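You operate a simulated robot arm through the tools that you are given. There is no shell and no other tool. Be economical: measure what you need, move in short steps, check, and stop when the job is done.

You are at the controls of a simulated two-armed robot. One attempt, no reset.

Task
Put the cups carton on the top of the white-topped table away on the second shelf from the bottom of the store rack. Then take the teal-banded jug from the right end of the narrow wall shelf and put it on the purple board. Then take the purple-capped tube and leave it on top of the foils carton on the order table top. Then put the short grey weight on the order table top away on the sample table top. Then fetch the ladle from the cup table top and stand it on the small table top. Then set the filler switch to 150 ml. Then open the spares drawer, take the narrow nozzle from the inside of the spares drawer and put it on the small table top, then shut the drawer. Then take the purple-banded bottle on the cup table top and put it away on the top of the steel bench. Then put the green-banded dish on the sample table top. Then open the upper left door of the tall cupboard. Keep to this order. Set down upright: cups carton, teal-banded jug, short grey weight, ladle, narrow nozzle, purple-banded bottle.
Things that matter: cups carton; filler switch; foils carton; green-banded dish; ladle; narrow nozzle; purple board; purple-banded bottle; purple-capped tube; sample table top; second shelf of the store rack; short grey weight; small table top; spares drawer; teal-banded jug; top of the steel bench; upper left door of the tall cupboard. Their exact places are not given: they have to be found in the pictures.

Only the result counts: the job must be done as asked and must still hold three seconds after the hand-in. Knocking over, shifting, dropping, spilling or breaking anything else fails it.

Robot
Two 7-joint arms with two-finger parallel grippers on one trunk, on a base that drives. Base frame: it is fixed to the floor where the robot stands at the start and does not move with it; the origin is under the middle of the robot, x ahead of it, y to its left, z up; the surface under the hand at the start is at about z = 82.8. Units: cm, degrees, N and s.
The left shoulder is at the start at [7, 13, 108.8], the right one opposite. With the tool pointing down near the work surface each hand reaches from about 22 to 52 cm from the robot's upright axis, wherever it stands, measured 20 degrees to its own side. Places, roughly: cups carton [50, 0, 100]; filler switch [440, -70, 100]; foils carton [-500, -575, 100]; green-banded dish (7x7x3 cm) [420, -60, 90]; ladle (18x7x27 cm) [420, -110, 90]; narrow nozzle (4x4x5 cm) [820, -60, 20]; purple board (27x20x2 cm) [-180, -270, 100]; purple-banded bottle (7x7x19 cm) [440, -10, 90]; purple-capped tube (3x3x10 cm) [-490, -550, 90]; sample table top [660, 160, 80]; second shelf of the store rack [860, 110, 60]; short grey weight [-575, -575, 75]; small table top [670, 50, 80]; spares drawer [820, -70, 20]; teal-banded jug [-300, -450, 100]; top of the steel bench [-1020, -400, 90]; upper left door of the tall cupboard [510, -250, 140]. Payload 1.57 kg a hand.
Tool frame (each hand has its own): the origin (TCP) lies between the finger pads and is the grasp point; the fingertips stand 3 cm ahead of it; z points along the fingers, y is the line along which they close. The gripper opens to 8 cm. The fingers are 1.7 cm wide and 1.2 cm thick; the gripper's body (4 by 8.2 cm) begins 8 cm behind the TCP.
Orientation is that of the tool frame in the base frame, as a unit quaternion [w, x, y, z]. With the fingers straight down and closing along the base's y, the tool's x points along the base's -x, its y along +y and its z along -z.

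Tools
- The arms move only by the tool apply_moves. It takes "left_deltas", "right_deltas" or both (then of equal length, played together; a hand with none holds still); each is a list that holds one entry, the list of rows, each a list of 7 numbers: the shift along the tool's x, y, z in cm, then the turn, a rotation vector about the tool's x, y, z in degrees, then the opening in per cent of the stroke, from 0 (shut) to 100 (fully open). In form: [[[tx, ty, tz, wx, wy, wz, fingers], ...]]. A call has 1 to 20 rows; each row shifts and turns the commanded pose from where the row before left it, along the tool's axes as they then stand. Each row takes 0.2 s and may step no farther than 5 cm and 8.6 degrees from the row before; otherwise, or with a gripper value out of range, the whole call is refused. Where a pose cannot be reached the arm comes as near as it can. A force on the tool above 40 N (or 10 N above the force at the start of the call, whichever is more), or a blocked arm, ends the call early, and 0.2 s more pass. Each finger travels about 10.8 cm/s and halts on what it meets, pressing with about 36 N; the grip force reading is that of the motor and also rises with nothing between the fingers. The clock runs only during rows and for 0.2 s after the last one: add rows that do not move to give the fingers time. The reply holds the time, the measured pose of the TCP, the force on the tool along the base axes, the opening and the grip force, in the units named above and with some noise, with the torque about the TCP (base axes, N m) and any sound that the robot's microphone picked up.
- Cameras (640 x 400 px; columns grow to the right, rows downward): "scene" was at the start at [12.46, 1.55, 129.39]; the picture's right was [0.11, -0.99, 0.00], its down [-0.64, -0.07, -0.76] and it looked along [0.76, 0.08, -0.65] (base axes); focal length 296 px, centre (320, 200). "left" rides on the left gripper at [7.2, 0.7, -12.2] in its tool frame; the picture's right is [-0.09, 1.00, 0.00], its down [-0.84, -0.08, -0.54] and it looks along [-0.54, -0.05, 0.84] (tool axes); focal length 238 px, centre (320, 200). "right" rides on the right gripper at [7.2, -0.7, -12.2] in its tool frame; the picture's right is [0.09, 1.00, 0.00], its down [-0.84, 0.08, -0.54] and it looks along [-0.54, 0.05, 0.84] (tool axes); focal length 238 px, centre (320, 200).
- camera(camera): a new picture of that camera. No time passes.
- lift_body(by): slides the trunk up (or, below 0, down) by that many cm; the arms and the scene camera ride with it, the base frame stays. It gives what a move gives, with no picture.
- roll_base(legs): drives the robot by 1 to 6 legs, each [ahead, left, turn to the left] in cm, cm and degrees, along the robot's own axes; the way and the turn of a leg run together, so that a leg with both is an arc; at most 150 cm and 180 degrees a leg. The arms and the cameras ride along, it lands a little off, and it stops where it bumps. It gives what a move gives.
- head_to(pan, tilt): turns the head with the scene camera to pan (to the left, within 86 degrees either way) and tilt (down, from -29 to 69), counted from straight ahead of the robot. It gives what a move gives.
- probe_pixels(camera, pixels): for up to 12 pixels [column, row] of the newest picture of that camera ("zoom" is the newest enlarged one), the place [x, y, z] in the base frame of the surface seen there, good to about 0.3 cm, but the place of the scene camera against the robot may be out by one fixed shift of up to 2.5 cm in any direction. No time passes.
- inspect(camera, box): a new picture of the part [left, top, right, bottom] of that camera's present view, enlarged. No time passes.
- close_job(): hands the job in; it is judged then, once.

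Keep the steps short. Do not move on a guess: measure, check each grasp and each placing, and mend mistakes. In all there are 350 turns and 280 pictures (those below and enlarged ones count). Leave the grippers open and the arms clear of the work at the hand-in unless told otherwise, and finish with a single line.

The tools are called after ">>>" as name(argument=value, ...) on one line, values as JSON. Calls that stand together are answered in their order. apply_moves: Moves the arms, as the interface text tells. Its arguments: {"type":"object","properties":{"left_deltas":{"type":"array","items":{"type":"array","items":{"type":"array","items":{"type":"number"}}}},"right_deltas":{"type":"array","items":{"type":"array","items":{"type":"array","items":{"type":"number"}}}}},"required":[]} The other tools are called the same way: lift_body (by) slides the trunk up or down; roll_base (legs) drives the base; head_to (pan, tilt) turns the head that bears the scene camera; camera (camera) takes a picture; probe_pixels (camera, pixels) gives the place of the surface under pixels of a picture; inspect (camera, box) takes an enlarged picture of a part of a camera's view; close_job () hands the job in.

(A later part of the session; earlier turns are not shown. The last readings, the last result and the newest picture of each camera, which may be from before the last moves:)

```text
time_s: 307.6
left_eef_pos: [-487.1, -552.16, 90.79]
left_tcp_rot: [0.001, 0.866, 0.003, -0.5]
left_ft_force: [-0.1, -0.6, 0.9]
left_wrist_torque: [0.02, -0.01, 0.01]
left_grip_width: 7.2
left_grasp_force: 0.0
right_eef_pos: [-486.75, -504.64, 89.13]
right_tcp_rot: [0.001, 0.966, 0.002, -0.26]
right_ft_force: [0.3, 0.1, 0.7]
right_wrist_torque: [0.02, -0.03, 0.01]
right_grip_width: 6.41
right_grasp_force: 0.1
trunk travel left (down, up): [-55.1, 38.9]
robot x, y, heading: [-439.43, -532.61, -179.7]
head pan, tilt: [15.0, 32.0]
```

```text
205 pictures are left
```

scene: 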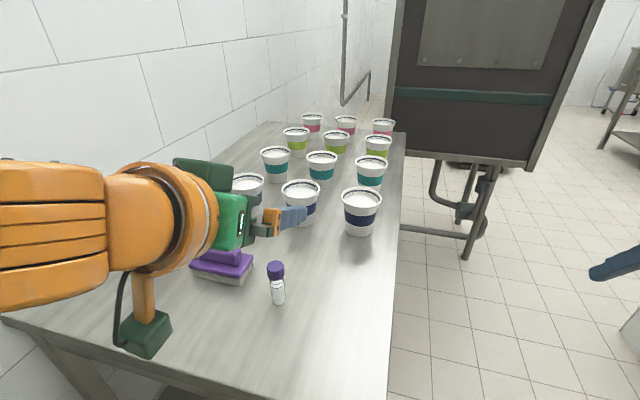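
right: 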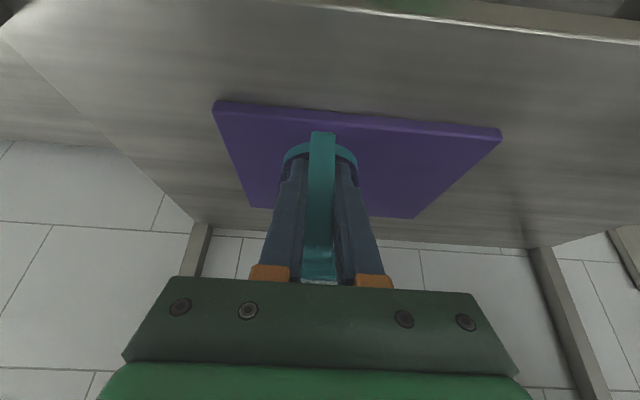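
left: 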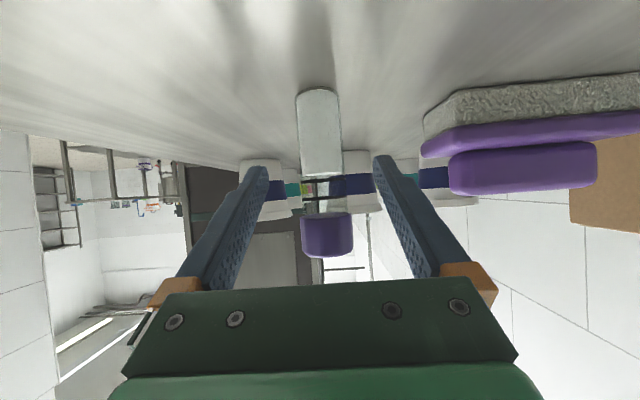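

The tube is between the fingers. I close.

>>> apply_moves(left_deltas=[[[0, 0, 0, 0, 0, 0, 60], [0, 0, 0, 0, 0, 0, 40], [0, 0, 0, 0, 0, 0, 20], [0, 0, 0, 0, 0, 0, 10], [0, 0, 0, 0, 0, 0, 10]]])

>>> lift_body(by=20)

>>> camera(camera="left")

>>> camera(camera="scene")

```text
time_s: 308.8
left_eef_pos: [-487.17, -552.06, 90.57]
left_tcp_rot: [0.001, 0.867, 0.003, -0.498]
left_ft_force: [-0.4, -0.1, 0.0]
left_wrist_torque: [0.0, -0.01, 0.04]
left_grip_width: 2.48
left_grasp_force: 36.1
right_eef_pos: [-486.88, -504.59, 89.03]
right_tcp_rot: [0.001, 0.966, 0.002, -0.26]
right_ft_force: [-0.1, 0.2, 0.2]
right_wrist_torque: [0.05, 0.0, -0.01]
right_grip_width: 6.41
right_grasp_force: 0.0
trunk travel left (down, up): [-55.1, 38.9]
robot x, y, heading: [-439.66, -532.77, -179.6]
head pan, tilt: [15.0, 32.0]
```

```text
time_s: 310.9
left_eef_pos: [-487.25, -552.06, 110.59]
left_tcp_rot: [0.0, 0.867, 0.003, -0.499]
left_ft_force: [0.0, 0.1, -0.5]
left_wrist_torque: [-0.01, 0.02, 0.0]
left_grip_width: 2.49
left_grasp_force: 35.7
right_eef_pos: [-486.9, -504.61, 109.0]
right_tcp_rot: [0.001, 0.966, 0.001, -0.26]
right_ft_force: [0.3, -1.1, -0.6]
right_wrist_torque: [0.04, 0.0, 0.03]
right_grip_width: 6.39
right_grasp_force: 0.0
trunk travel left (down, up): [-75.1, 18.9]
robot x, y, heading: [-439.46, -532.69, -179.8]
head pan, tilt: [15.0, 32.0]
```

```text
204 pictures are left
```

left: 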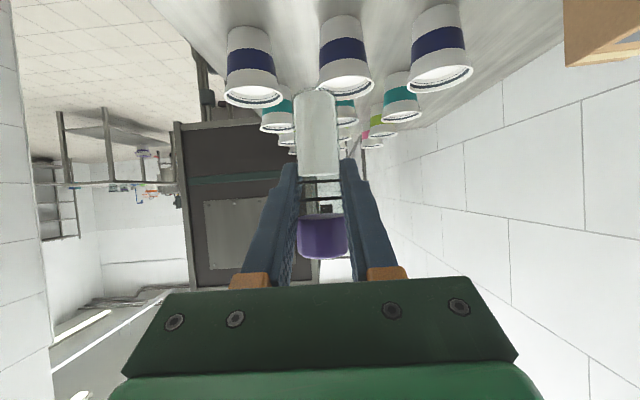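

```text
203 pictures are left
```

scene: 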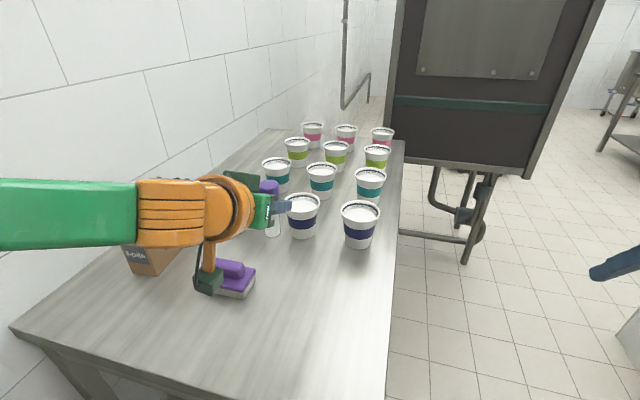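

The tube is held upright. Before going nearer the wall I check where the left elbow is.

>>> head_to(pan=60, tilt=25)

>>> camera(camera="scene")

>>> probe_pixels(camera="scene", pixels=[[320, 150], [250, 200], [400, 200], [320, 250], [300, 300], [500, 200], [100, 100], [550, 260], [580, 230]])

```text
time_s: 312.1
left_eef_pos: [-487.31, -552.15, 110.52]
left_tcp_rot: [0.0, 0.867, 0.003, -0.499]
left_ft_force: [0.1, -0.4, -1.4]
left_wrist_torque: [0.01, -0.01, 0.01]
left_grip_width: 2.49
left_grasp_force: 35.9
right_eef_pos: [-486.75, -504.74, 109.04]
right_tcp_rot: [0.002, 0.966, 0.002, -0.26]
right_ft_force: [0.1, 1.5, -0.4]
right_wrist_torque: [-0.01, 0.02, 0.0]
right_grip_width: 6.39
right_grasp_force: 0.0
trunk travel left (down, up): [-75.1, 18.9]
robot x, y, heading: [-439.47, -532.78, -179.9]
head pan, tilt: [60.0, 25.0]
```

```text
202 pictures are left
```

scene: 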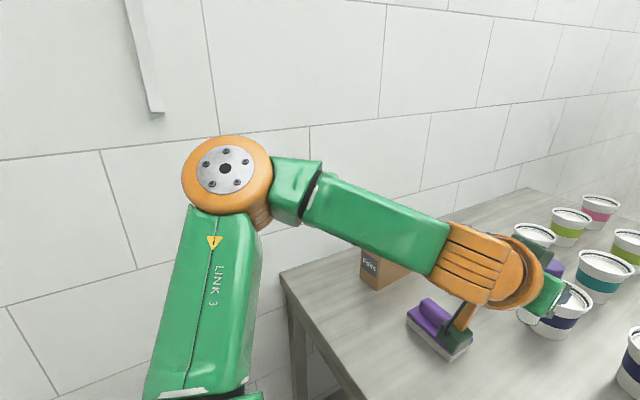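

```text
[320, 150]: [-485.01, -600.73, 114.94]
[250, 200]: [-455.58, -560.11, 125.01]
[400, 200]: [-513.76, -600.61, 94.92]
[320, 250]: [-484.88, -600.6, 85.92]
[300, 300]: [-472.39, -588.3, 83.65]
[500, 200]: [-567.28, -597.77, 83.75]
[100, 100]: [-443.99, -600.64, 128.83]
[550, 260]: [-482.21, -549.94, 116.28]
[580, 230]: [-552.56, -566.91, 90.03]
```

The wall is at y -600.6 and the elbow's outer side at about -573, so the base may go only about 14 cm nearer. I shift the base 13 cm and reach the rest with the arm.

>>> roll_base(legs=[[0, 13, 0]])

>>> apply_moves(left_deltas=[[[0, 4, 0, 0, 0, 0, 10], [0, 4, 0, 0, 0, 0, 10], [0, 0, 0, 0, 0, 0, 10]]])

>>> camera(camera="scene")

>>> camera(camera="left")

```text
time_s: 313.3
left_eef_pos: [-487.14, -564.69, 110.61]
left_tcp_rot: [0.001, 0.867, 0.002, -0.499]
left_ft_force: [0.1, -0.1, -0.4]
left_wrist_torque: [-0.05, 0.01, 0.01]
left_grip_width: 2.46
left_grasp_force: 35.7
right_eef_pos: [-486.8, -517.17, 108.95]
right_tcp_rot: [0.002, 0.965, 0.0, -0.261]
right_ft_force: [-0.5, -0.5, -0.3]
right_wrist_torque: [-0.01, 0.0, 0.03]
right_grip_width: 6.42
right_grasp_force: 0.0
trunk travel left (down, up): [-75.1, 18.9]
robot x, y, heading: [-439.22, -545.54, -179.8]
head pan, tilt: [60.0, 25.0]
```

```text
time_s: 314.1
left_eef_pos: [-487.39, -572.88, 110.41]
left_tcp_rot: [0.0, 0.867, 0.001, -0.498]
left_ft_force: [0.2, -0.4, 0.1]
left_wrist_torque: [0.0, -0.03, -0.04]
left_grip_width: 2.47
left_grasp_force: 35.6
right_eef_pos: [-486.76, -517.32, 109.03]
right_tcp_rot: [0.001, 0.966, 0.002, -0.26]
right_ft_force: [0.0, -0.2, 0.8]
right_wrist_torque: [0.02, -0.01, 0.02]
right_grip_width: 6.39
right_grasp_force: 0.0
trunk travel left (down, up): [-75.1, 18.9]
robot x, y, heading: [-439.73, -545.44, -179.7]
head pan, tilt: [60.0, 25.0]
```

```text
201 pictures are left
```

scene: 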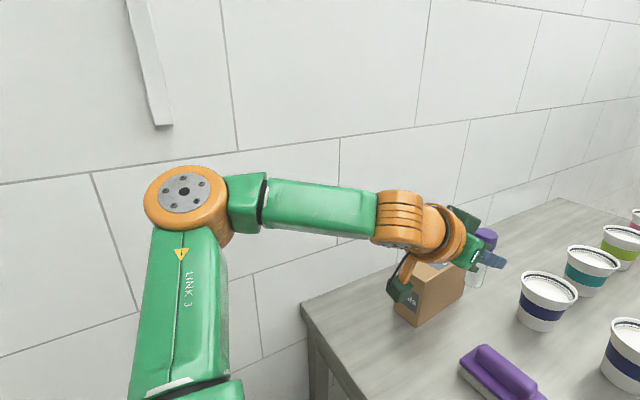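

```text
200 pictures are left
```

left: 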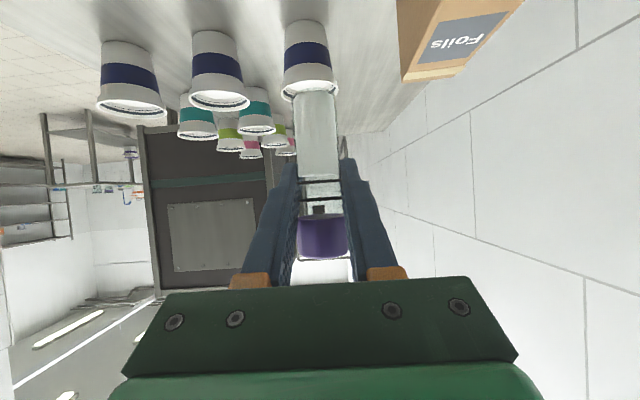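

>>> probe_pixels(camera="left", pixels=[[405, 78], [470, 66], [440, 70], [518, 8], [420, 40], [402, 20]])

>>> probe_pixels(camera="scene", pixels=[[185, 190], [215, 240], [160, 190], [100, 200], [440, 280], [425, 290], [400, 310], [398, 262], [465, 285]])

```text
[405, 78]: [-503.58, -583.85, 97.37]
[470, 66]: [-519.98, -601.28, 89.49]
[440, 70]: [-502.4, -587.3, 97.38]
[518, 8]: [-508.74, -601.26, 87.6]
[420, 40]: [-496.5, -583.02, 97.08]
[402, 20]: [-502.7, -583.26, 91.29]
```

```text
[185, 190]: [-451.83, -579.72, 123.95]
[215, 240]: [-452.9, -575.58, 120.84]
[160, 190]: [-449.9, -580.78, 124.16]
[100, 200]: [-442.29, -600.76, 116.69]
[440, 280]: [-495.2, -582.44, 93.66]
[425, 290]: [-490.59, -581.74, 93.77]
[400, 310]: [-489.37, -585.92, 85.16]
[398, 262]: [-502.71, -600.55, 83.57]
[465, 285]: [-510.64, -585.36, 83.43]
```

The carton top is at z 97.4, centred at about (-497,-586). I move over it.

>>> apply_moves(left_deltas=[[[-1.1, 3.3, 1.85, 0, 0, 0, 10], [-1.1, 3.3, 1.85, 0, 0, 0, 10], [-1.1, 3.3, 1.85, 0, 0, 0, 10], [-1.1, 3.3, 1.85, 0, 0, 0, 10], [0, 0, 0, 0, 0, 0, 10]]])

>>> camera(camera="scene")

>>> camera(camera="left")

```text
time_s: 315.3
left_eef_pos: [-495.86, -586.24, 110.58]
left_tcp_rot: [-0.001, 0.866, 0.002, -0.5]
left_ft_force: [-0.5, 0.1, 0.1]
left_wrist_torque: [0.01, 0.02, 0.01]
left_grip_width: 2.47
left_grasp_force: 36.1
right_eef_pos: [-486.75, -517.23, 109.02]
right_tcp_rot: [0.001, 0.965, 0.001, -0.261]
right_ft_force: [0.6, 0.3, 0.4]
right_wrist_torque: [0.01, 0.01, 0.04]
right_grip_width: 6.43
right_grasp_force: 0.0
trunk travel left (down, up): [-75.1, 18.9]
robot x, y, heading: [-439.39, -545.54, -179.7]
head pan, tilt: [60.0, 25.0]
```

```text
199 pictures are left
```

scene: 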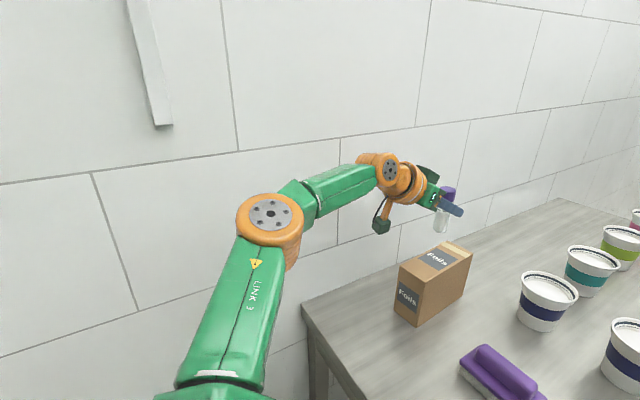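

```text
198 pictures are left
```

left: 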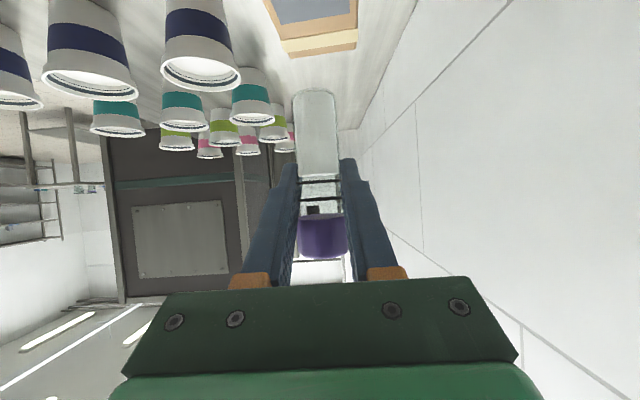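

>>> probe_pixels(camera="scene", pixels=[[403, 268], [440, 245], [470, 254], [430, 280], [436, 262], [270, 215]])

>>> probe_pixels(camera="left", pixels=[[290, 52], [352, 45], [280, 20], [352, 15], [320, 40]])

```text
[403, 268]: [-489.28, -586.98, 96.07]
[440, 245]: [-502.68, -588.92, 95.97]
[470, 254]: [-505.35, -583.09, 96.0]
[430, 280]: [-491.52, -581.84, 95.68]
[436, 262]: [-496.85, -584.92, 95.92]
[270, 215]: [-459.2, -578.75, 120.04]
```

```text
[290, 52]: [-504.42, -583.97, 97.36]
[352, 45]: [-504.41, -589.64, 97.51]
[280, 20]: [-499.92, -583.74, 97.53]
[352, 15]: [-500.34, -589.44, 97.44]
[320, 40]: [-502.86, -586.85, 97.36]
```

Carton top centre is (-498,-586.3) and the tube is right above it. I trim 1.5 cm ahead and lower.

>>> apply_moves(left_deltas=[[[-0.75, 0, 1.3, 0, 0, 0, 10], [0, 0, 0, 0, 0, 0, 10]]])

>>> lift_body(by=-6.6)

>>> lift_body(by=-0.5)

>>> camera(camera="left")

```text
time_s: 315.9
left_eef_pos: [-497.34, -586.22, 110.56]
left_tcp_rot: [-0.001, 0.867, 0.001, -0.499]
left_ft_force: [0.1, -0.2, -0.2]
left_wrist_torque: [-0.01, -0.01, 0.03]
left_grip_width: 2.47
left_grasp_force: 35.6
right_eef_pos: [-486.68, -517.37, 108.95]
right_tcp_rot: [0.001, 0.966, 0.001, -0.26]
right_ft_force: [0.2, -0.1, 0.3]
right_wrist_torque: [-0.03, -0.01, -0.02]
right_grip_width: 6.41
right_grasp_force: 0.1
trunk travel left (down, up): [-75.1, 18.9]
robot x, y, heading: [-439.37, -545.24, -179.8]
head pan, tilt: [60.0, 25.0]
```

```text
time_s: 317.0
left_eef_pos: [-497.3, -586.31, 103.98]
left_tcp_rot: [0.0, 0.867, 0.002, -0.498]
left_ft_force: [-0.2, 0.5, 0.1]
left_wrist_torque: [0.0, -0.01, 0.02]
left_grip_width: 2.46
left_grasp_force: 35.5
right_eef_pos: [-486.65, -517.37, 102.38]
right_tcp_rot: [0.001, 0.965, 0.001, -0.26]
right_ft_force: [0.1, 0.0, -0.7]
right_wrist_torque: [0.01, 0.05, 0.01]
right_grip_width: 6.41
right_grasp_force: 0.0
trunk travel left (down, up): [-68.5, 25.5]
robot x, y, heading: [-439.96, -545.79, -179.5]
head pan, tilt: [60.0, 25.0]
```

```text
time_s: 317.5
left_eef_pos: [-497.27, -586.33, 103.5]
left_tcp_rot: [0.0, 0.867, 0.002, -0.499]
left_ft_force: [0.1, -1.2, -0.3]
left_wrist_torque: [-0.01, 0.04, -0.04]
left_grip_width: 2.45
left_grasp_force: 35.4
right_eef_pos: [-486.79, -517.39, 101.94]
right_tcp_rot: [0.001, 0.966, 0.002, -0.26]
right_ft_force: [-0.3, -0.3, -0.5]
right_wrist_torque: [0.01, -0.01, 0.01]
right_grip_width: 6.4
right_grasp_force: 0.0
trunk travel left (down, up): [-68.0, 26.0]
robot x, y, heading: [-439.46, -545.72, -179.9]
head pan, tilt: [60.0, 25.0]
```

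```text
197 pictures are left
```

left: 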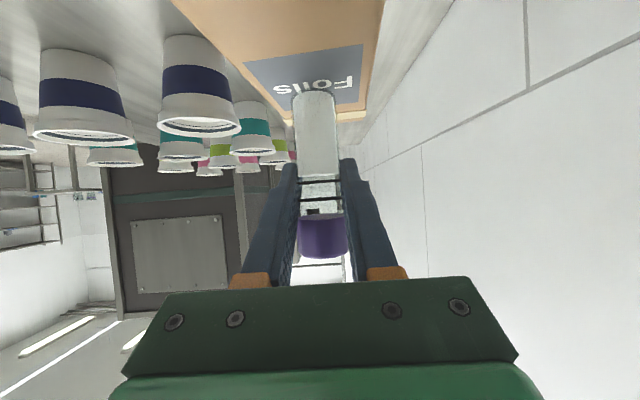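

>>> lift_body(by=-0.3)

>>> lift_body(by=-0.2)

```text
time_s: 318.1
left_eef_pos: [-497.37, -586.17, 103.14]
left_tcp_rot: [0.0, 0.867, 0.002, -0.499]
left_ft_force: [-0.5, 0.0, -0.1]
left_wrist_torque: [0.01, 0.03, 0.02]
left_grip_width: 2.48
left_grasp_force: 36.1
right_eef_pos: [-486.75, -517.48, 101.56]
right_tcp_rot: [0.001, 0.966, 0.001, -0.26]
right_ft_force: [-0.4, -0.1, 0.3]
right_wrist_torque: [-0.02, -0.01, 0.0]
right_grip_width: 6.39
right_grasp_force: 0.0
trunk travel left (down, up): [-67.7, 26.3]
robot x, y, heading: [-439.32, -545.56, -179.6]
head pan, tilt: [60.0, 25.0]
```

```text
time_s: 318.6
left_eef_pos: [-497.24, -586.21, 103.0]
left_tcp_rot: [0.0, 0.866, 0.002, -0.5]
left_ft_force: [-0.1, -1.4, 1.3]
left_wrist_torque: [-0.01, 0.04, -0.04]
left_grip_width: 2.46
left_grasp_force: 36.0
right_eef_pos: [-486.69, -517.4, 101.47]
right_tcp_rot: [0.001, 0.965, 0.001, -0.26]
right_ft_force: [0.1, 0.1, 0.1]
right_wrist_torque: [0.01, -0.02, -0.03]
right_grip_width: 6.37
right_grasp_force: 0.0
trunk travel left (down, up): [-67.5, 26.5]
robot x, y, heading: [-439.48, -545.65, -179.6]
head pan, tilt: [60.0, 25.0]
```

>>> lift_body(by=-0.2)

>>> apply_moves(left_deltas=[[[0, 0, 0, 0, 0, 0, 33], [0, 0, 0, 0, 0, 0, 37], [0, 0, 0, 0, 0, 0, 45], [0, 0, 0, 0, 0, 0, 60], [0, 0, 0, 0, 0, 0, 75], [0, 0, 0, 0, 0, 0, 75]]])

>>> camera(camera="left")

```text
time_s: 319.1
left_eef_pos: [-497.27, -586.21, 102.91]
left_tcp_rot: [0.0, 0.866, 0.002, -0.501]
left_ft_force: [-3.2, -1.5, 10.7]
left_wrist_torque: [-0.09, 0.13, -0.02]
left_grip_width: 2.47
left_grasp_force: 36.1
right_eef_pos: [-486.53, -517.19, 101.27]
right_tcp_rot: [0.002, 0.965, 0.001, -0.262]
right_ft_force: [-0.2, -0.1, -0.4]
right_wrist_torque: [0.02, -0.03, 0.01]
right_grip_width: 6.4
right_grasp_force: 0.1
trunk travel left (down, up): [-67.3, 26.7]
robot x, y, heading: [-439.44, -545.57, -180.0]
head pan, tilt: [60.0, 25.0]
```

```text
time_s: 320.5
left_eef_pos: [-497.32, -586.27, 102.79]
left_tcp_rot: [0.001, 0.867, 0.003, -0.499]
left_ft_force: [0.1, -0.4, -0.4]
left_wrist_torque: [0.02, 0.03, 0.0]
left_grip_width: 5.99
left_grasp_force: 0.0
right_eef_pos: [-486.73, -517.36, 101.1]
right_tcp_rot: [0.001, 0.965, 0.001, -0.261]
right_ft_force: [-0.1, -0.6, -0.8]
right_wrist_torque: [-0.01, 0.02, -0.02]
right_grip_width: 6.41
right_grasp_force: 0.1
trunk travel left (down, up): [-67.3, 26.7]
robot x, y, heading: [-439.39, -545.5, -179.8]
head pan, tilt: [60.0, 25.0]
```

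```text
196 pictures are left
```

left: 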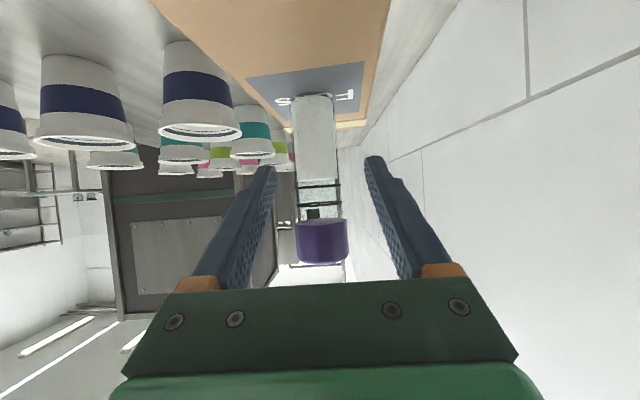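

The tube stands on the carton. I back straight out.

>>> roll_base(legs=[[-35, 0, 0]])

>>> head_to(pan=20, tilt=20)

>>> camera(camera="scene")

>>> inspect(camera="scene", box=[220, 110, 460, 260])

```text
time_s: 322.8
left_eef_pos: [-461.91, -586.25, 102.74]
left_tcp_rot: [0.001, 0.867, 0.005, -0.498]
left_ft_force: [-0.1, 0.6, 0.2]
left_wrist_torque: [-0.04, 0.0, -0.03]
left_grip_width: 6.0
left_grasp_force: 0.0
right_eef_pos: [-451.8, -517.52, 101.27]
right_tcp_rot: [0.002, 0.966, 0.003, -0.26]
right_ft_force: [-1.1, -0.9, 1.1]
right_wrist_torque: [-0.01, 0.01, -0.02]
right_grip_width: 6.37
right_grasp_force: 0.0
trunk travel left (down, up): [-67.3, 26.7]
robot x, y, heading: [-404.25, -545.34, -179.5]
head pan, tilt: [60.0, 25.0]
```

```text
time_s: 323.8
left_eef_pos: [-461.75, -586.31, 102.82]
left_tcp_rot: [0.001, 0.867, 0.004, -0.499]
left_ft_force: [-0.3, 0.5, -0.4]
left_wrist_torque: [-0.01, -0.04, -0.02]
left_grip_width: 6.01
left_grasp_force: 0.1
right_eef_pos: [-451.66, -517.59, 101.14]
right_tcp_rot: [0.002, 0.966, 0.003, -0.259]
right_ft_force: [0.1, 0.4, -0.4]
right_wrist_torque: [0.02, -0.03, -0.01]
right_grip_width: 6.41
right_grasp_force: 0.0
trunk travel left (down, up): [-67.3, 26.7]
robot x, y, heading: [-404.4, -545.23, -179.5]
head pan, tilt: [20.0, 20.0]
```

```text
195 pictures are left
```

scene: 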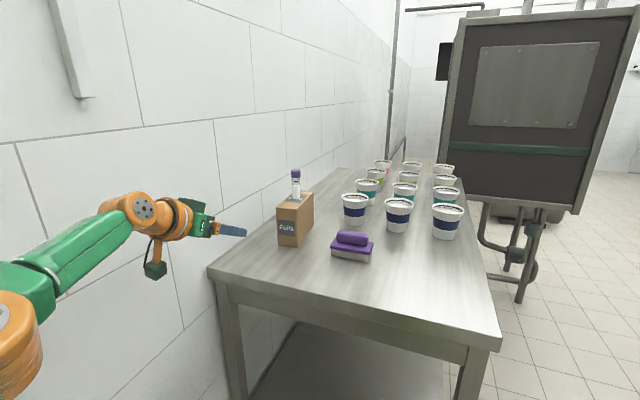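

```text
2.67 times, centred on (340, 185) of scene
```

zoom: 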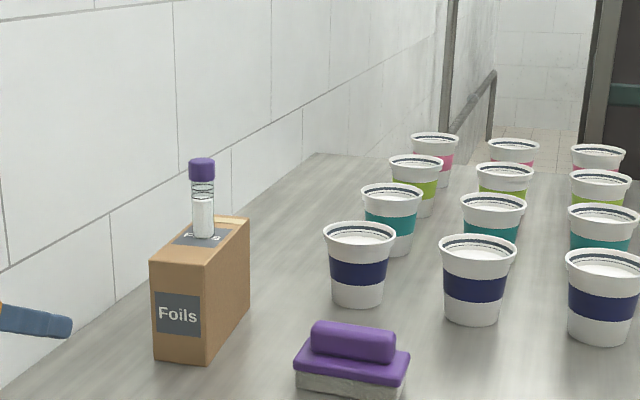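

The tube stands on the foils carton. The weight is hidden behind the cups. I probe the dark cabinet and the far end, then go to the front of the table to look.

>>> probe_pixels(camera="scene", pixels=[[445, 185], [575, 205], [520, 300], [500, 345], [487, 240], [405, 165], [440, 165], [390, 163], [445, 235], [355, 220]])

>>> lift_body(by=20)

>>> roll_base(legs=[[0, -72, 0], [70, 0, 0]])

>>> head_to(pan=45, tilt=28)

>>> camera(camera="scene")

```text
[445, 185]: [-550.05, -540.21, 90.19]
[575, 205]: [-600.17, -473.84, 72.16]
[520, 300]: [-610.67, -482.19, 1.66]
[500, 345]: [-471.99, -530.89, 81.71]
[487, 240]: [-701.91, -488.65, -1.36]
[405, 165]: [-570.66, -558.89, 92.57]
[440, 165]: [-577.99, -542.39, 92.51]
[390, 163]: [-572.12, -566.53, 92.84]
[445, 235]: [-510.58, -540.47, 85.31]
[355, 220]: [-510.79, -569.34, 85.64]
```

```text
time_s: 326.0
left_eef_pos: [-461.72, -586.21, 122.76]
left_tcp_rot: [0.002, 0.867, 0.005, -0.498]
left_ft_force: [-0.4, -1.2, -0.1]
left_wrist_torque: [-0.01, -0.02, 0.01]
left_grip_width: 6.0
left_grasp_force: 0.1
right_eef_pos: [-451.6, -517.23, 121.11]
right_tcp_rot: [0.002, 0.965, 0.004, -0.261]
right_ft_force: [-0.2, -0.2, 0.0]
right_wrist_torque: [0.0, 0.01, 0.0]
right_grip_width: 6.42
right_grasp_force: 0.1
trunk travel left (down, up): [-87.3, 6.7]
robot x, y, heading: [-404.36, -545.38, -179.8]
head pan, tilt: [20.0, 20.0]
```

```text
time_s: 333.4
left_eef_pos: [-533.3, -513.52, 122.87]
left_tcp_rot: [0.0, 0.867, 0.001, -0.499]
left_ft_force: [-0.6, -0.6, 0.4]
left_wrist_torque: [0.01, 0.01, 0.02]
left_grip_width: 5.98
left_grasp_force: 0.1
right_eef_pos: [-522.43, -444.74, 121.31]
right_tcp_rot: [0.001, 0.965, -0.001, -0.261]
right_ft_force: [0.3, 0.2, -0.3]
right_wrist_torque: [-0.04, 0.01, -0.02]
right_grip_width: 6.39
right_grasp_force: 0.0
trunk travel left (down, up): [-87.3, 6.7]
robot x, y, heading: [-475.12, -472.74, 180.3]
head pan, tilt: [20.0, 20.0]
```

```text
time_s: 334.3
left_eef_pos: [-533.29, -513.55, 122.78]
left_tcp_rot: [-0.001, 0.867, 0.001, -0.499]
left_ft_force: [0.5, -0.5, -0.3]
left_wrist_torque: [0.0, 0.01, 0.01]
left_grip_width: 5.99
left_grasp_force: 0.1
right_eef_pos: [-522.67, -444.74, 121.19]
right_tcp_rot: [0.001, 0.966, -0.002, -0.26]
right_ft_force: [-0.1, -0.5, 0.2]
right_wrist_torque: [-0.01, 0.01, -0.01]
right_grip_width: 6.4
right_grasp_force: 0.2
trunk travel left (down, up): [-87.3, 6.7]
robot x, y, heading: [-475.28, -472.99, 180.0]
head pan, tilt: [45.0, 28.0]
```

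```text
193 pictures are left
```

scene: 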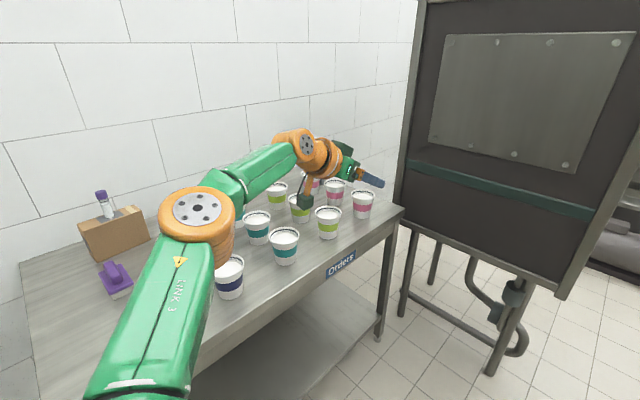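

I turn to face the table from the front to look behind the cups.

>>> roll_base(legs=[[0, 0, 90], [0, -60, 0]])

>>> head_to(pan=-12, tilt=28)

>>> camera(camera="scene")

```text
time_s: 341.6
left_eef_pos: [-497.49, -530.95, 122.77]
left_tcp_rot: [0.349, 0.617, 0.608, -0.357]
left_ft_force: [0.5, 0.2, -0.3]
left_wrist_torque: [-0.02, -0.02, -0.02]
left_grip_width: 5.99
left_grasp_force: 0.1
right_eef_pos: [-566.22, -518.86, 121.21]
right_tcp_rot: [0.183, 0.687, 0.678, -0.185]
right_ft_force: [0.1, 0.3, 0.5]
right_wrist_torque: [0.04, 0.03, 0.01]
right_grip_width: 6.38
right_grasp_force: 0.1
trunk travel left (down, up): [-87.3, 6.7]
robot x, y, heading: [-537.26, -472.0, -90.8]
head pan, tilt: [45.0, 28.0]
```

```text
time_s: 342.9
left_eef_pos: [-497.63, -530.81, 122.69]
left_tcp_rot: [0.349, 0.617, 0.609, -0.355]
left_ft_force: [0.7, 0.3, 0.4]
left_wrist_torque: [0.03, 0.02, 0.0]
left_grip_width: 5.99
left_grasp_force: 0.0
right_eef_pos: [-566.29, -519.1, 121.24]
right_tcp_rot: [0.184, 0.688, 0.677, -0.185]
right_ft_force: [-0.6, 0.2, 1.3]
right_wrist_torque: [0.0, -0.02, 0.01]
right_grip_width: 6.41
right_grasp_force: 0.0
trunk travel left (down, up): [-87.3, 6.7]
robot x, y, heading: [-537.26, -472.39, -90.8]
head pan, tilt: [-12.0, 28.0]
```

```text
192 pictures are left
```

scene: 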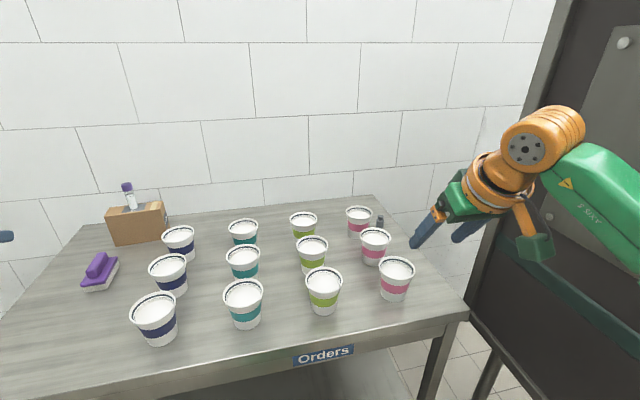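

There is a small dark grey object at (379,222) behind the pink cups. I enlarge and probe it.

>>> inspect(camera="scene", box=[320, 180, 460, 310])

>>> probe_pixels(camera="scene", pixels=[[379, 218], [379, 226], [379, 230], [360, 215], [360, 230], [375, 240], [395, 275], [400, 220], [385, 232], [440, 290], [378, 212]])

```text
3.08 times, centred on (390, 245) of scene
```

zoom: 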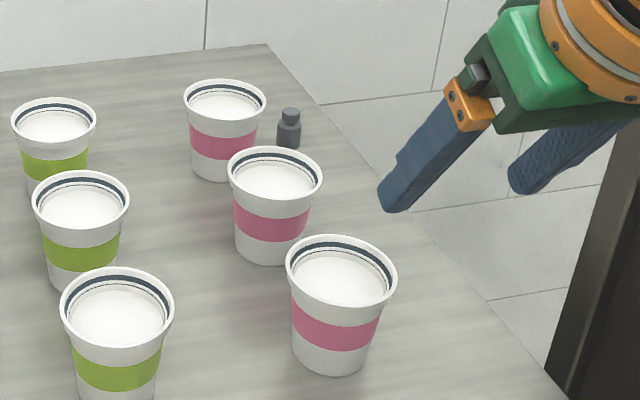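

```text
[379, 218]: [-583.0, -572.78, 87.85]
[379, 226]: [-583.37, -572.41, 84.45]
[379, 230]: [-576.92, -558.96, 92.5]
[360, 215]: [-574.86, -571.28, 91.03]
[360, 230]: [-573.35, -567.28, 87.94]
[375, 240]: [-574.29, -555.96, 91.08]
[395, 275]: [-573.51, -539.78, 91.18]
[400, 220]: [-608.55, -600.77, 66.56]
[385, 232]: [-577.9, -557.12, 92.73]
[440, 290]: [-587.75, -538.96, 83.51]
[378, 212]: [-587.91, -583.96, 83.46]
```

The weight is a small knobbed piece about 3 cm wide at (-583,-573), far back and close to the west edge. I test in free air above the cups how far the right arm reaches at 60° pitch.

>>> apply_moves(right_deltas=[[[0, 0, 0, 0, -7.5, 0, 80], [0, 0, 0, 0, -7.5, 0, 80], [0, 0, 0, 0, -7.5, 0, 80], [0, 0, 0, 0, -7.5, 0, 80], [-2, 0, 3.46, 0, 0, 0, 80], [-2, 0, 3.46, 0, 0, 0, 80], [-2, 0, 3.46, 0, 0, 0, 80], [-2, 0, 3.46, 0, 0, 0, 80], [-2, 0, 3.46, 0, 0, 0, 80], [-2, 0, 3.46, 0, 0, 0, 80], [-2, 0, 3.46, 0, 0, 0, 80]]])

```text
time_s: 345.3
left_eef_pos: [-497.56, -530.87, 122.69]
left_tcp_rot: [0.349, 0.617, 0.608, -0.356]
left_ft_force: [0.0, -0.2, 0.3]
left_wrist_torque: [0.0, 0.01, 0.0]
left_grip_width: 6.0
left_grasp_force: 0.0
right_eef_pos: [-566.18, -536.11, 121.26]
right_tcp_rot: [0.351, 0.617, 0.606, -0.357]
right_ft_force: [0.3, -0.1, -0.6]
right_wrist_torque: [0.01, 0.0, 0.01]
right_grip_width: 6.41
right_grasp_force: 0.0
right hand out of reach, approached as far as the arm can: row 9, 10, 11
trunk travel left (down, up): [-87.3, 6.7]
robot x, y, heading: [-537.58, -472.49, -90.9]
head pan, tilt: [-12.0, 28.0]
```

At 60° pitch the arm reaches about 64 cm ahead, and the start pictures show a base radius of about 20 cm, so the base can stand at y≈-507. I creep right with the arm outstretched and check the elbow against the cabinet (x=-600).

>>> roll_base(legs=[[0, -14, 0.9]])

>>> head_to(pan=-45, tilt=25)

>>> camera(camera="scene")

>>> camera(camera="right")

```text
time_s: 346.6
left_eef_pos: [-510.06, -530.13, 122.63]
left_tcp_rot: [0.351, 0.611, 0.616, -0.353]
left_ft_force: [0.2, -0.5, 0.3]
left_wrist_torque: [-0.01, 0.02, -0.01]
left_grip_width: 6.01
left_grasp_force: 0.0
right_eef_pos: [-578.38, -536.46, 121.27]
right_tcp_rot: [0.354, 0.611, 0.613, -0.355]
right_ft_force: [0.4, -0.5, 0.3]
right_wrist_torque: [0.01, 0.01, -0.03]
right_grip_width: 6.4
right_grasp_force: 0.1
trunk travel left (down, up): [-87.3, 6.7]
robot x, y, heading: [-550.72, -472.23, -89.8]
head pan, tilt: [-12.0, 28.0]
```

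```text
time_s: 347.6
left_eef_pos: [-510.37, -529.94, 122.79]
left_tcp_rot: [0.354, 0.611, 0.615, -0.352]
left_ft_force: [0.1, -0.3, -0.3]
left_wrist_torque: [-0.01, 0.0, -0.02]
left_grip_width: 5.99
left_grasp_force: 0.1
right_eef_pos: [-578.76, -536.54, 121.29]
right_tcp_rot: [0.355, 0.611, 0.612, -0.354]
right_ft_force: [-0.6, -0.7, 0.6]
right_wrist_torque: [-0.03, 0.0, 0.03]
right_grip_width: 6.42
right_grasp_force: 0.0
trunk travel left (down, up): [-87.3, 6.7]
robot x, y, heading: [-551.1, -472.29, -90.1]
head pan, tilt: [-45.0, 25.0]
```

```text
190 pictures are left
```

scene: 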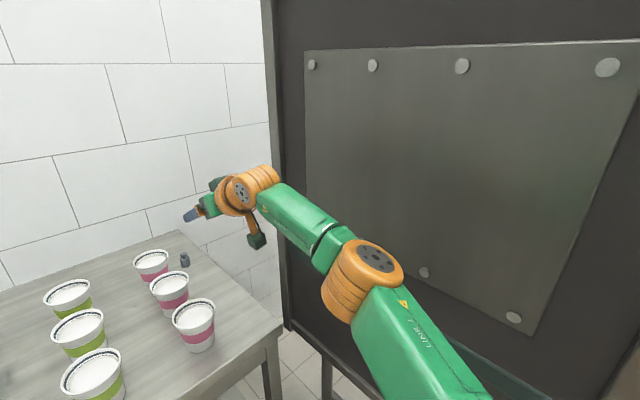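

```text
189 pictures are left
```

right: 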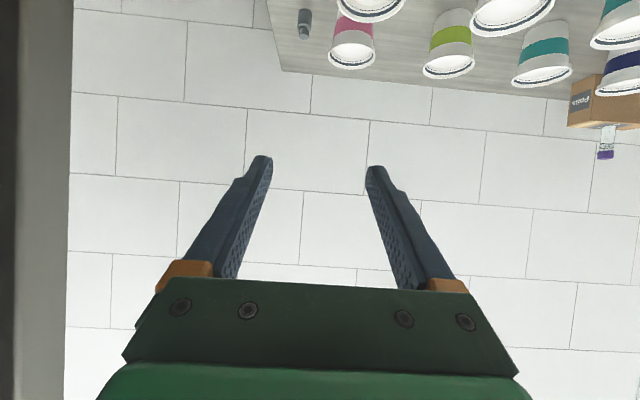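

>>> probe_pixels(camera="right", pixels=[[304, 13], [304, 30], [298, 20], [311, 20], [352, 60], [335, 50], [375, 50], [280, 60], [340, 15]])

>>> probe_pixels(camera="scene", pixels=[[375, 258], [395, 300], [440, 350], [300, 220], [350, 200], [500, 200], [285, 100], [237, 195]])

```text
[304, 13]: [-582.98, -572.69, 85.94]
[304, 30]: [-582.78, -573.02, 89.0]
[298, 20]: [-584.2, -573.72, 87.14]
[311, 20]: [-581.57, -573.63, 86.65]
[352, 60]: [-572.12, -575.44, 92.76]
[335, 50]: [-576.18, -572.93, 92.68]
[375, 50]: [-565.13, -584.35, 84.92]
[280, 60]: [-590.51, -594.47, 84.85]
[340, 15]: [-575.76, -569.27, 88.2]
```

```text
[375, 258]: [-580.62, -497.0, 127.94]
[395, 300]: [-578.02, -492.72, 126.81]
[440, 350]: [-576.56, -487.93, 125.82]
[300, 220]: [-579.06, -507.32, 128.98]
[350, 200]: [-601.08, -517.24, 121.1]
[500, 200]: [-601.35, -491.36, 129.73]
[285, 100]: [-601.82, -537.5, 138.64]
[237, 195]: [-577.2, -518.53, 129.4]
```

The weight centre is (-582.9,-574.0), 2.7 cm wide, top at z≈89.5. The elbow keeps about 15 cm from the cabinet. The left hand would come down on the cups, so I pull it back and up first.

>>> apply_moves(left_deltas=[[[-1.14, 0, -4.27, 0, 0, 0, 100], [-1.14, 0, -4.27, 0, 0, 0, 100], [-1.14, 0, -4.27, 0, 0, 0, 100], [-1.14, 0, -4.27, 0, 0, 0, 100], [-1.14, 0, -4.27, 0, 0, 0, 100], [-1.14, 0, -4.27, 0, 0, 0, 100], [-1.14, 0, -4.27, 0, 0, 0, 100], [-1.14, 0, -4.27, 0, 0, 0, 100]]])

>>> roll_base(legs=[[0, -4.3, 0]])

```text
time_s: 349.4
left_eef_pos: [-510.65, -504.9, 147.84]
left_tcp_rot: [0.353, 0.613, 0.613, -0.352]
left_ft_force: [-0.2, 0.6, -0.1]
left_wrist_torque: [0.0, 0.0, -0.01]
left_grip_width: 8.01
left_grasp_force: 0.1
right_eef_pos: [-578.96, -536.45, 121.38]
right_tcp_rot: [0.356, 0.612, 0.612, -0.353]
right_ft_force: [0.9, 0.9, -0.6]
right_wrist_torque: [0.01, -0.01, -0.01]
right_grip_width: 6.37
right_grasp_force: 0.0
trunk travel left (down, up): [-87.3, 6.7]
robot x, y, heading: [-550.72, -471.88, -90.1]
head pan, tilt: [-45.0, 25.0]
```

```text
time_s: 350.2
left_eef_pos: [-513.61, -505.06, 147.5]
left_tcp_rot: [0.35, 0.61, 0.616, -0.355]
left_ft_force: [0.0, -0.1, -1.2]
left_wrist_torque: [-0.04, 0.04, -0.08]
left_grip_width: 8.02
left_grasp_force: 0.0
right_eef_pos: [-582.16, -536.57, 121.56]
right_tcp_rot: [0.353, 0.609, 0.614, -0.356]
right_ft_force: [1.6, 0.0, -0.6]
right_wrist_torque: [0.03, 0.04, -0.04]
right_grip_width: 6.4
right_grasp_force: 0.1
trunk travel left (down, up): [-87.3, 6.7]
robot x, y, heading: [-555.16, -471.97, -89.6]
head pan, tilt: [-45.0, 25.0]
```

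I go 32 cm ahead at this height and narrow the fingers to 4.4 cm.

>>> roll_base(legs=[[20, 0, -0.4], [12, 0, 0]])

>>> apply_moves(right_deltas=[[[0, 0, 0, 0, 0, 0, 55], [0, 0, 0, 0, 0, 0, 55]]])

>>> lift_body(by=-22)

>>> camera(camera="right")

>>> camera(camera="scene")

```text
time_s: 352.7
left_eef_pos: [-515.19, -536.51, 147.99]
left_tcp_rot: [0.352, 0.614, 0.61, -0.357]
left_ft_force: [-0.1, 0.9, -0.2]
left_wrist_torque: [-0.03, -0.02, 0.02]
left_grip_width: 8.0
left_grasp_force: 0.1
right_eef_pos: [-583.91, -567.37, 121.69]
right_tcp_rot: [0.354, 0.614, 0.609, -0.356]
right_ft_force: [-0.5, 0.7, 0.1]
right_wrist_torque: [-0.02, 0.02, 0.02]
right_grip_width: 6.39
right_grasp_force: 0.0
trunk travel left (down, up): [-87.3, 6.7]
robot x, y, heading: [-555.41, -503.99, -90.4]
head pan, tilt: [-45.0, 25.0]
```

```text
time_s: 353.3
left_eef_pos: [-515.21, -536.98, 147.91]
left_tcp_rot: [0.351, 0.615, 0.609, -0.357]
left_ft_force: [0.8, 0.5, -0.8]
left_wrist_torque: [-0.05, 0.0, 0.02]
left_grip_width: 8.01
left_grasp_force: 0.2
right_eef_pos: [-583.89, -567.65, 121.47]
right_tcp_rot: [0.354, 0.614, 0.608, -0.356]
right_ft_force: [-0.8, -0.2, 1.7]
right_wrist_torque: [-0.01, 0.01, -0.02]
right_grip_width: 4.41
right_grasp_force: 0.1
trunk travel left (down, up): [-87.3, 6.7]
robot x, y, heading: [-555.61, -503.85, -90.5]
head pan, tilt: [-45.0, 25.0]
```

```text
time_s: 355.6
left_eef_pos: [-515.23, -537.12, 125.85]
left_tcp_rot: [0.35, 0.615, 0.611, -0.354]
left_ft_force: [0.0, 0.0, -0.8]
left_wrist_torque: [-0.02, 0.02, -0.03]
left_grip_width: 8.0
left_grasp_force: 0.0
right_eef_pos: [-583.84, -567.86, 99.31]
right_tcp_rot: [0.354, 0.614, 0.609, -0.355]
right_ft_force: [-0.4, 0.2, -0.9]
right_wrist_torque: [0.04, 0.0, 0.02]
right_grip_width: 4.42
right_grasp_force: 0.0
trunk travel left (down, up): [-65.3, 28.7]
robot x, y, heading: [-555.33, -503.81, -90.2]
head pan, tilt: [-45.0, 25.0]
```

```text
188 pictures are left
```

right: 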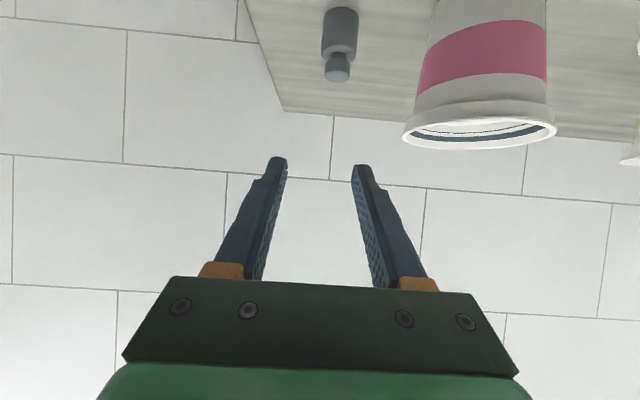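

```text
187 pictures are left
```

scene: 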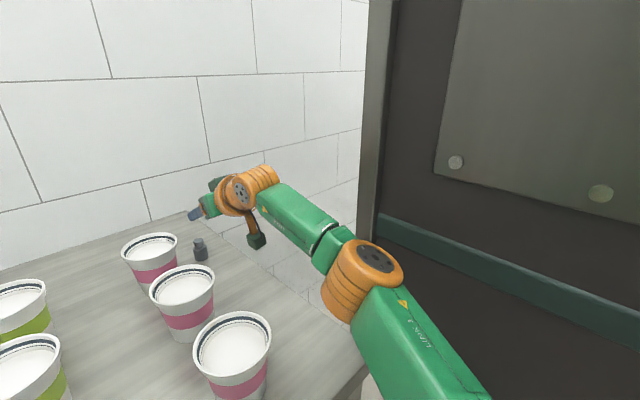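

>>> probe_pixels(camera="right", pixels=[[340, 20], [323, 35], [356, 35], [338, 75], [338, 60], [405, 135], [480, 145], [430, 60]])

>>> inspect(camera="right", box=[260, 0, 420, 100])

```text
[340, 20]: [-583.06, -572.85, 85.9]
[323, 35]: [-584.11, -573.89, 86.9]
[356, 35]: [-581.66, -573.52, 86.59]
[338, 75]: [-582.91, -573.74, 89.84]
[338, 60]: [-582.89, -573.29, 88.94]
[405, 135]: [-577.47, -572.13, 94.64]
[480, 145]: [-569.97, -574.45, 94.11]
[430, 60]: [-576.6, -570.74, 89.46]
```

```text
4.00 times, centred on (340, 50) of right
```

zoom: 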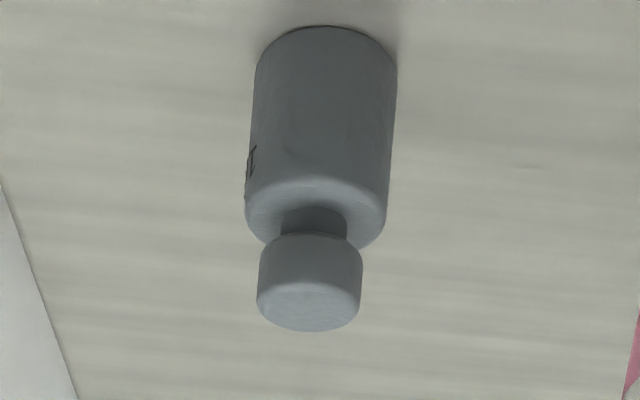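

The weight is at (-582.9,-574.1), body up to z 88.4. I lower to z≈89.5 just short of it, then try reaching forward with the arm.

>>> lift_body(by=-9.8)

>>> apply_moves(right_deltas=[[[0, 0.9, 0, 0, 0, 0, 55], [-1, 0, 1.73, 0, 0, 0, 55], [0, 0, 0, 0, 0, 0, 55]]])

>>> camera(camera="right")

```text
time_s: 356.9
left_eef_pos: [-515.1, -537.05, 116.06]
left_tcp_rot: [0.35, 0.615, 0.611, -0.354]
left_ft_force: [0.7, 0.3, 0.2]
left_wrist_torque: [0.01, -0.02, 0.0]
left_grip_width: 8.01
left_grasp_force: 0.0
right_eef_pos: [-583.95, -567.82, 89.61]
right_tcp_rot: [0.355, 0.614, 0.61, -0.355]
right_ft_force: [-0.5, -0.4, -0.1]
right_wrist_torque: [-0.03, 0.05, 0.02]
right_grip_width: 4.42
right_grasp_force: 0.1
trunk travel left (down, up): [-55.5, 38.5]
robot x, y, heading: [-555.61, -503.83, -90.3]
head pan, tilt: [-45.0, 25.0]
```

```text
time_s: 357.7
left_eef_pos: [-515.34, -537.26, 116.08]
left_tcp_rot: [0.351, 0.614, 0.612, -0.354]
left_ft_force: [0.0, -1.0, -0.9]
left_wrist_torque: [-0.01, 0.0, -0.01]
left_grip_width: 8.0
left_grasp_force: 0.1
right_eef_pos: [-583.02, -568.68, 89.48]
right_tcp_rot: [0.354, 0.615, 0.609, -0.355]
right_ft_force: [-0.2, -0.1, -0.4]
right_wrist_torque: [0.02, 0.03, 0.01]
right_grip_width: 4.42
right_grasp_force: 0.0
right hand out of reach, approached as far as the arm can: row 2
trunk travel left (down, up): [-55.5, 38.5]
robot x, y, heading: [-555.55, -503.76, -90.6]
head pan, tilt: [-45.0, 25.0]
```

```text
185 pictures are left
```

right: 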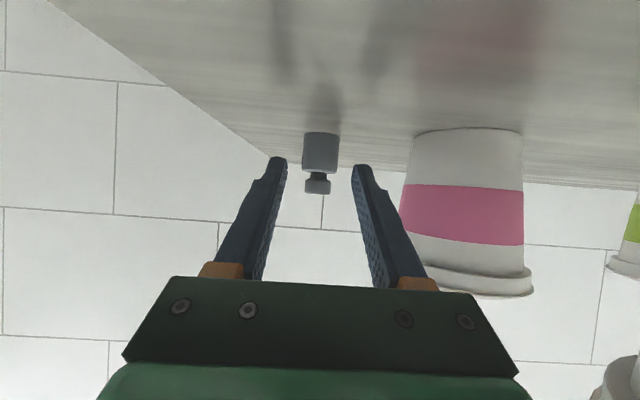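

Centred on the weight. The arm is at its limit, so I creep the base forward 3.8 cm in two small legs.

>>> roll_base(legs=[[2, 0, 0], [1.8, 0, 0]])

>>> camera(camera="right")

>>> probe_pixels(camera="right", pixels=[[320, 170], [318, 205], [303, 175], [338, 175]])

```text
time_s: 358.9
left_eef_pos: [-515.24, -540.68, 115.99]
left_tcp_rot: [0.352, 0.614, 0.61, -0.356]
left_ft_force: [-0.4, 1.0, 0.4]
left_wrist_torque: [-0.01, -0.02, 0.01]
left_grip_width: 7.99
left_grasp_force: 0.0
right_eef_pos: [-582.96, -572.32, 89.6]
right_tcp_rot: [0.354, 0.615, 0.608, -0.357]
right_ft_force: [0.4, 0.5, 0.5]
right_wrist_torque: [-0.02, -0.01, -0.01]
right_grip_width: 4.4
right_grasp_force: 0.1
trunk travel left (down, up): [-55.5, 38.5]
robot x, y, heading: [-555.27, -508.02, -90.6]
head pan, tilt: [-45.0, 25.0]
```

```text
184 pictures are left
```

right: 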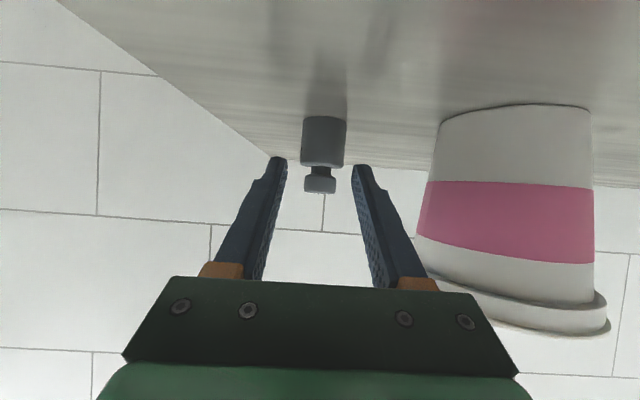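

```text
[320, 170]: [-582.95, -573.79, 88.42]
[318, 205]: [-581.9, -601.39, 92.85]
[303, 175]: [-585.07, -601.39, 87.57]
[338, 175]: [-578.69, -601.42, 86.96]
```

>>> lift_body(by=-1.3)

>>> roll_base(legs=[[1, 0, 0]])

>>> apply_moves(right_deltas=[[[0, 0, 0, 0, 0, 0, 40], [0, 0, 0, 0, 0, 0, 25], [0, 0, 0, 0, 0, 0, 10], [0, 0, 0, 0, 0, 0, 10], [0, 0, 0, 0, 0, 0, 10]]])

>>> camera(camera="right")

```text
time_s: 359.5
left_eef_pos: [-515.29, -541.0, 114.77]
left_tcp_rot: [0.35, 0.615, 0.611, -0.355]
left_ft_force: [0.6, 0.4, 1.0]
left_wrist_torque: [0.0, 0.02, -0.01]
left_grip_width: 8.0
left_grasp_force: 0.1
right_eef_pos: [-582.95, -572.28, 88.1]
right_tcp_rot: [0.353, 0.615, 0.608, -0.356]
right_ft_force: [0.0, 0.3, -0.5]
right_wrist_torque: [0.0, 0.01, 0.0]
right_grip_width: 4.39
right_grasp_force: 0.0
trunk travel left (down, up): [-54.2, 39.8]
robot x, y, heading: [-555.14, -507.89, -90.6]
head pan, tilt: [-45.0, 25.0]
```

```text
time_s: 360.2
left_eef_pos: [-515.38, -541.9, 114.72]
left_tcp_rot: [0.351, 0.614, 0.611, -0.356]
left_ft_force: [0.6, 0.3, 0.1]
left_wrist_torque: [-0.02, -0.02, 0.01]
left_grip_width: 8.02
left_grasp_force: 0.1
right_eef_pos: [-583.07, -573.26, 88.26]
right_tcp_rot: [0.353, 0.615, 0.608, -0.356]
right_ft_force: [0.5, -0.4, -0.6]
right_wrist_torque: [-0.02, 0.01, 0.0]
right_grip_width: 4.39
right_grasp_force: 0.1
trunk travel left (down, up): [-54.2, 39.8]
robot x, y, heading: [-555.47, -508.67, -90.6]
head pan, tilt: [-45.0, 25.0]
```

```text
time_s: 361.4
left_eef_pos: [-515.13, -542.02, 114.62]
left_tcp_rot: [0.351, 0.615, 0.612, -0.354]
left_ft_force: [0.6, -1.0, 0.0]
left_wrist_torque: [-0.02, -0.01, -0.02]
left_grip_width: 8.01
left_grasp_force: 0.1
right_eef_pos: [-582.96, -573.37, 88.14]
right_tcp_rot: [0.353, 0.615, 0.609, -0.356]
right_ft_force: [0.1, 0.7, -0.8]
right_wrist_torque: [0.0, -0.01, 0.0]
right_grip_width: 2.84
right_grasp_force: 36.0
trunk travel left (down, up): [-54.2, 39.8]
robot x, y, heading: [-555.41, -508.58, -90.4]
head pan, tilt: [-45.0, 25.0]
```

```text
183 pictures are left
```

right: 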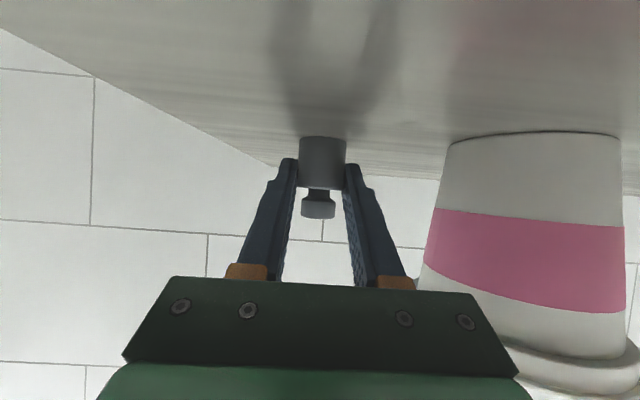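

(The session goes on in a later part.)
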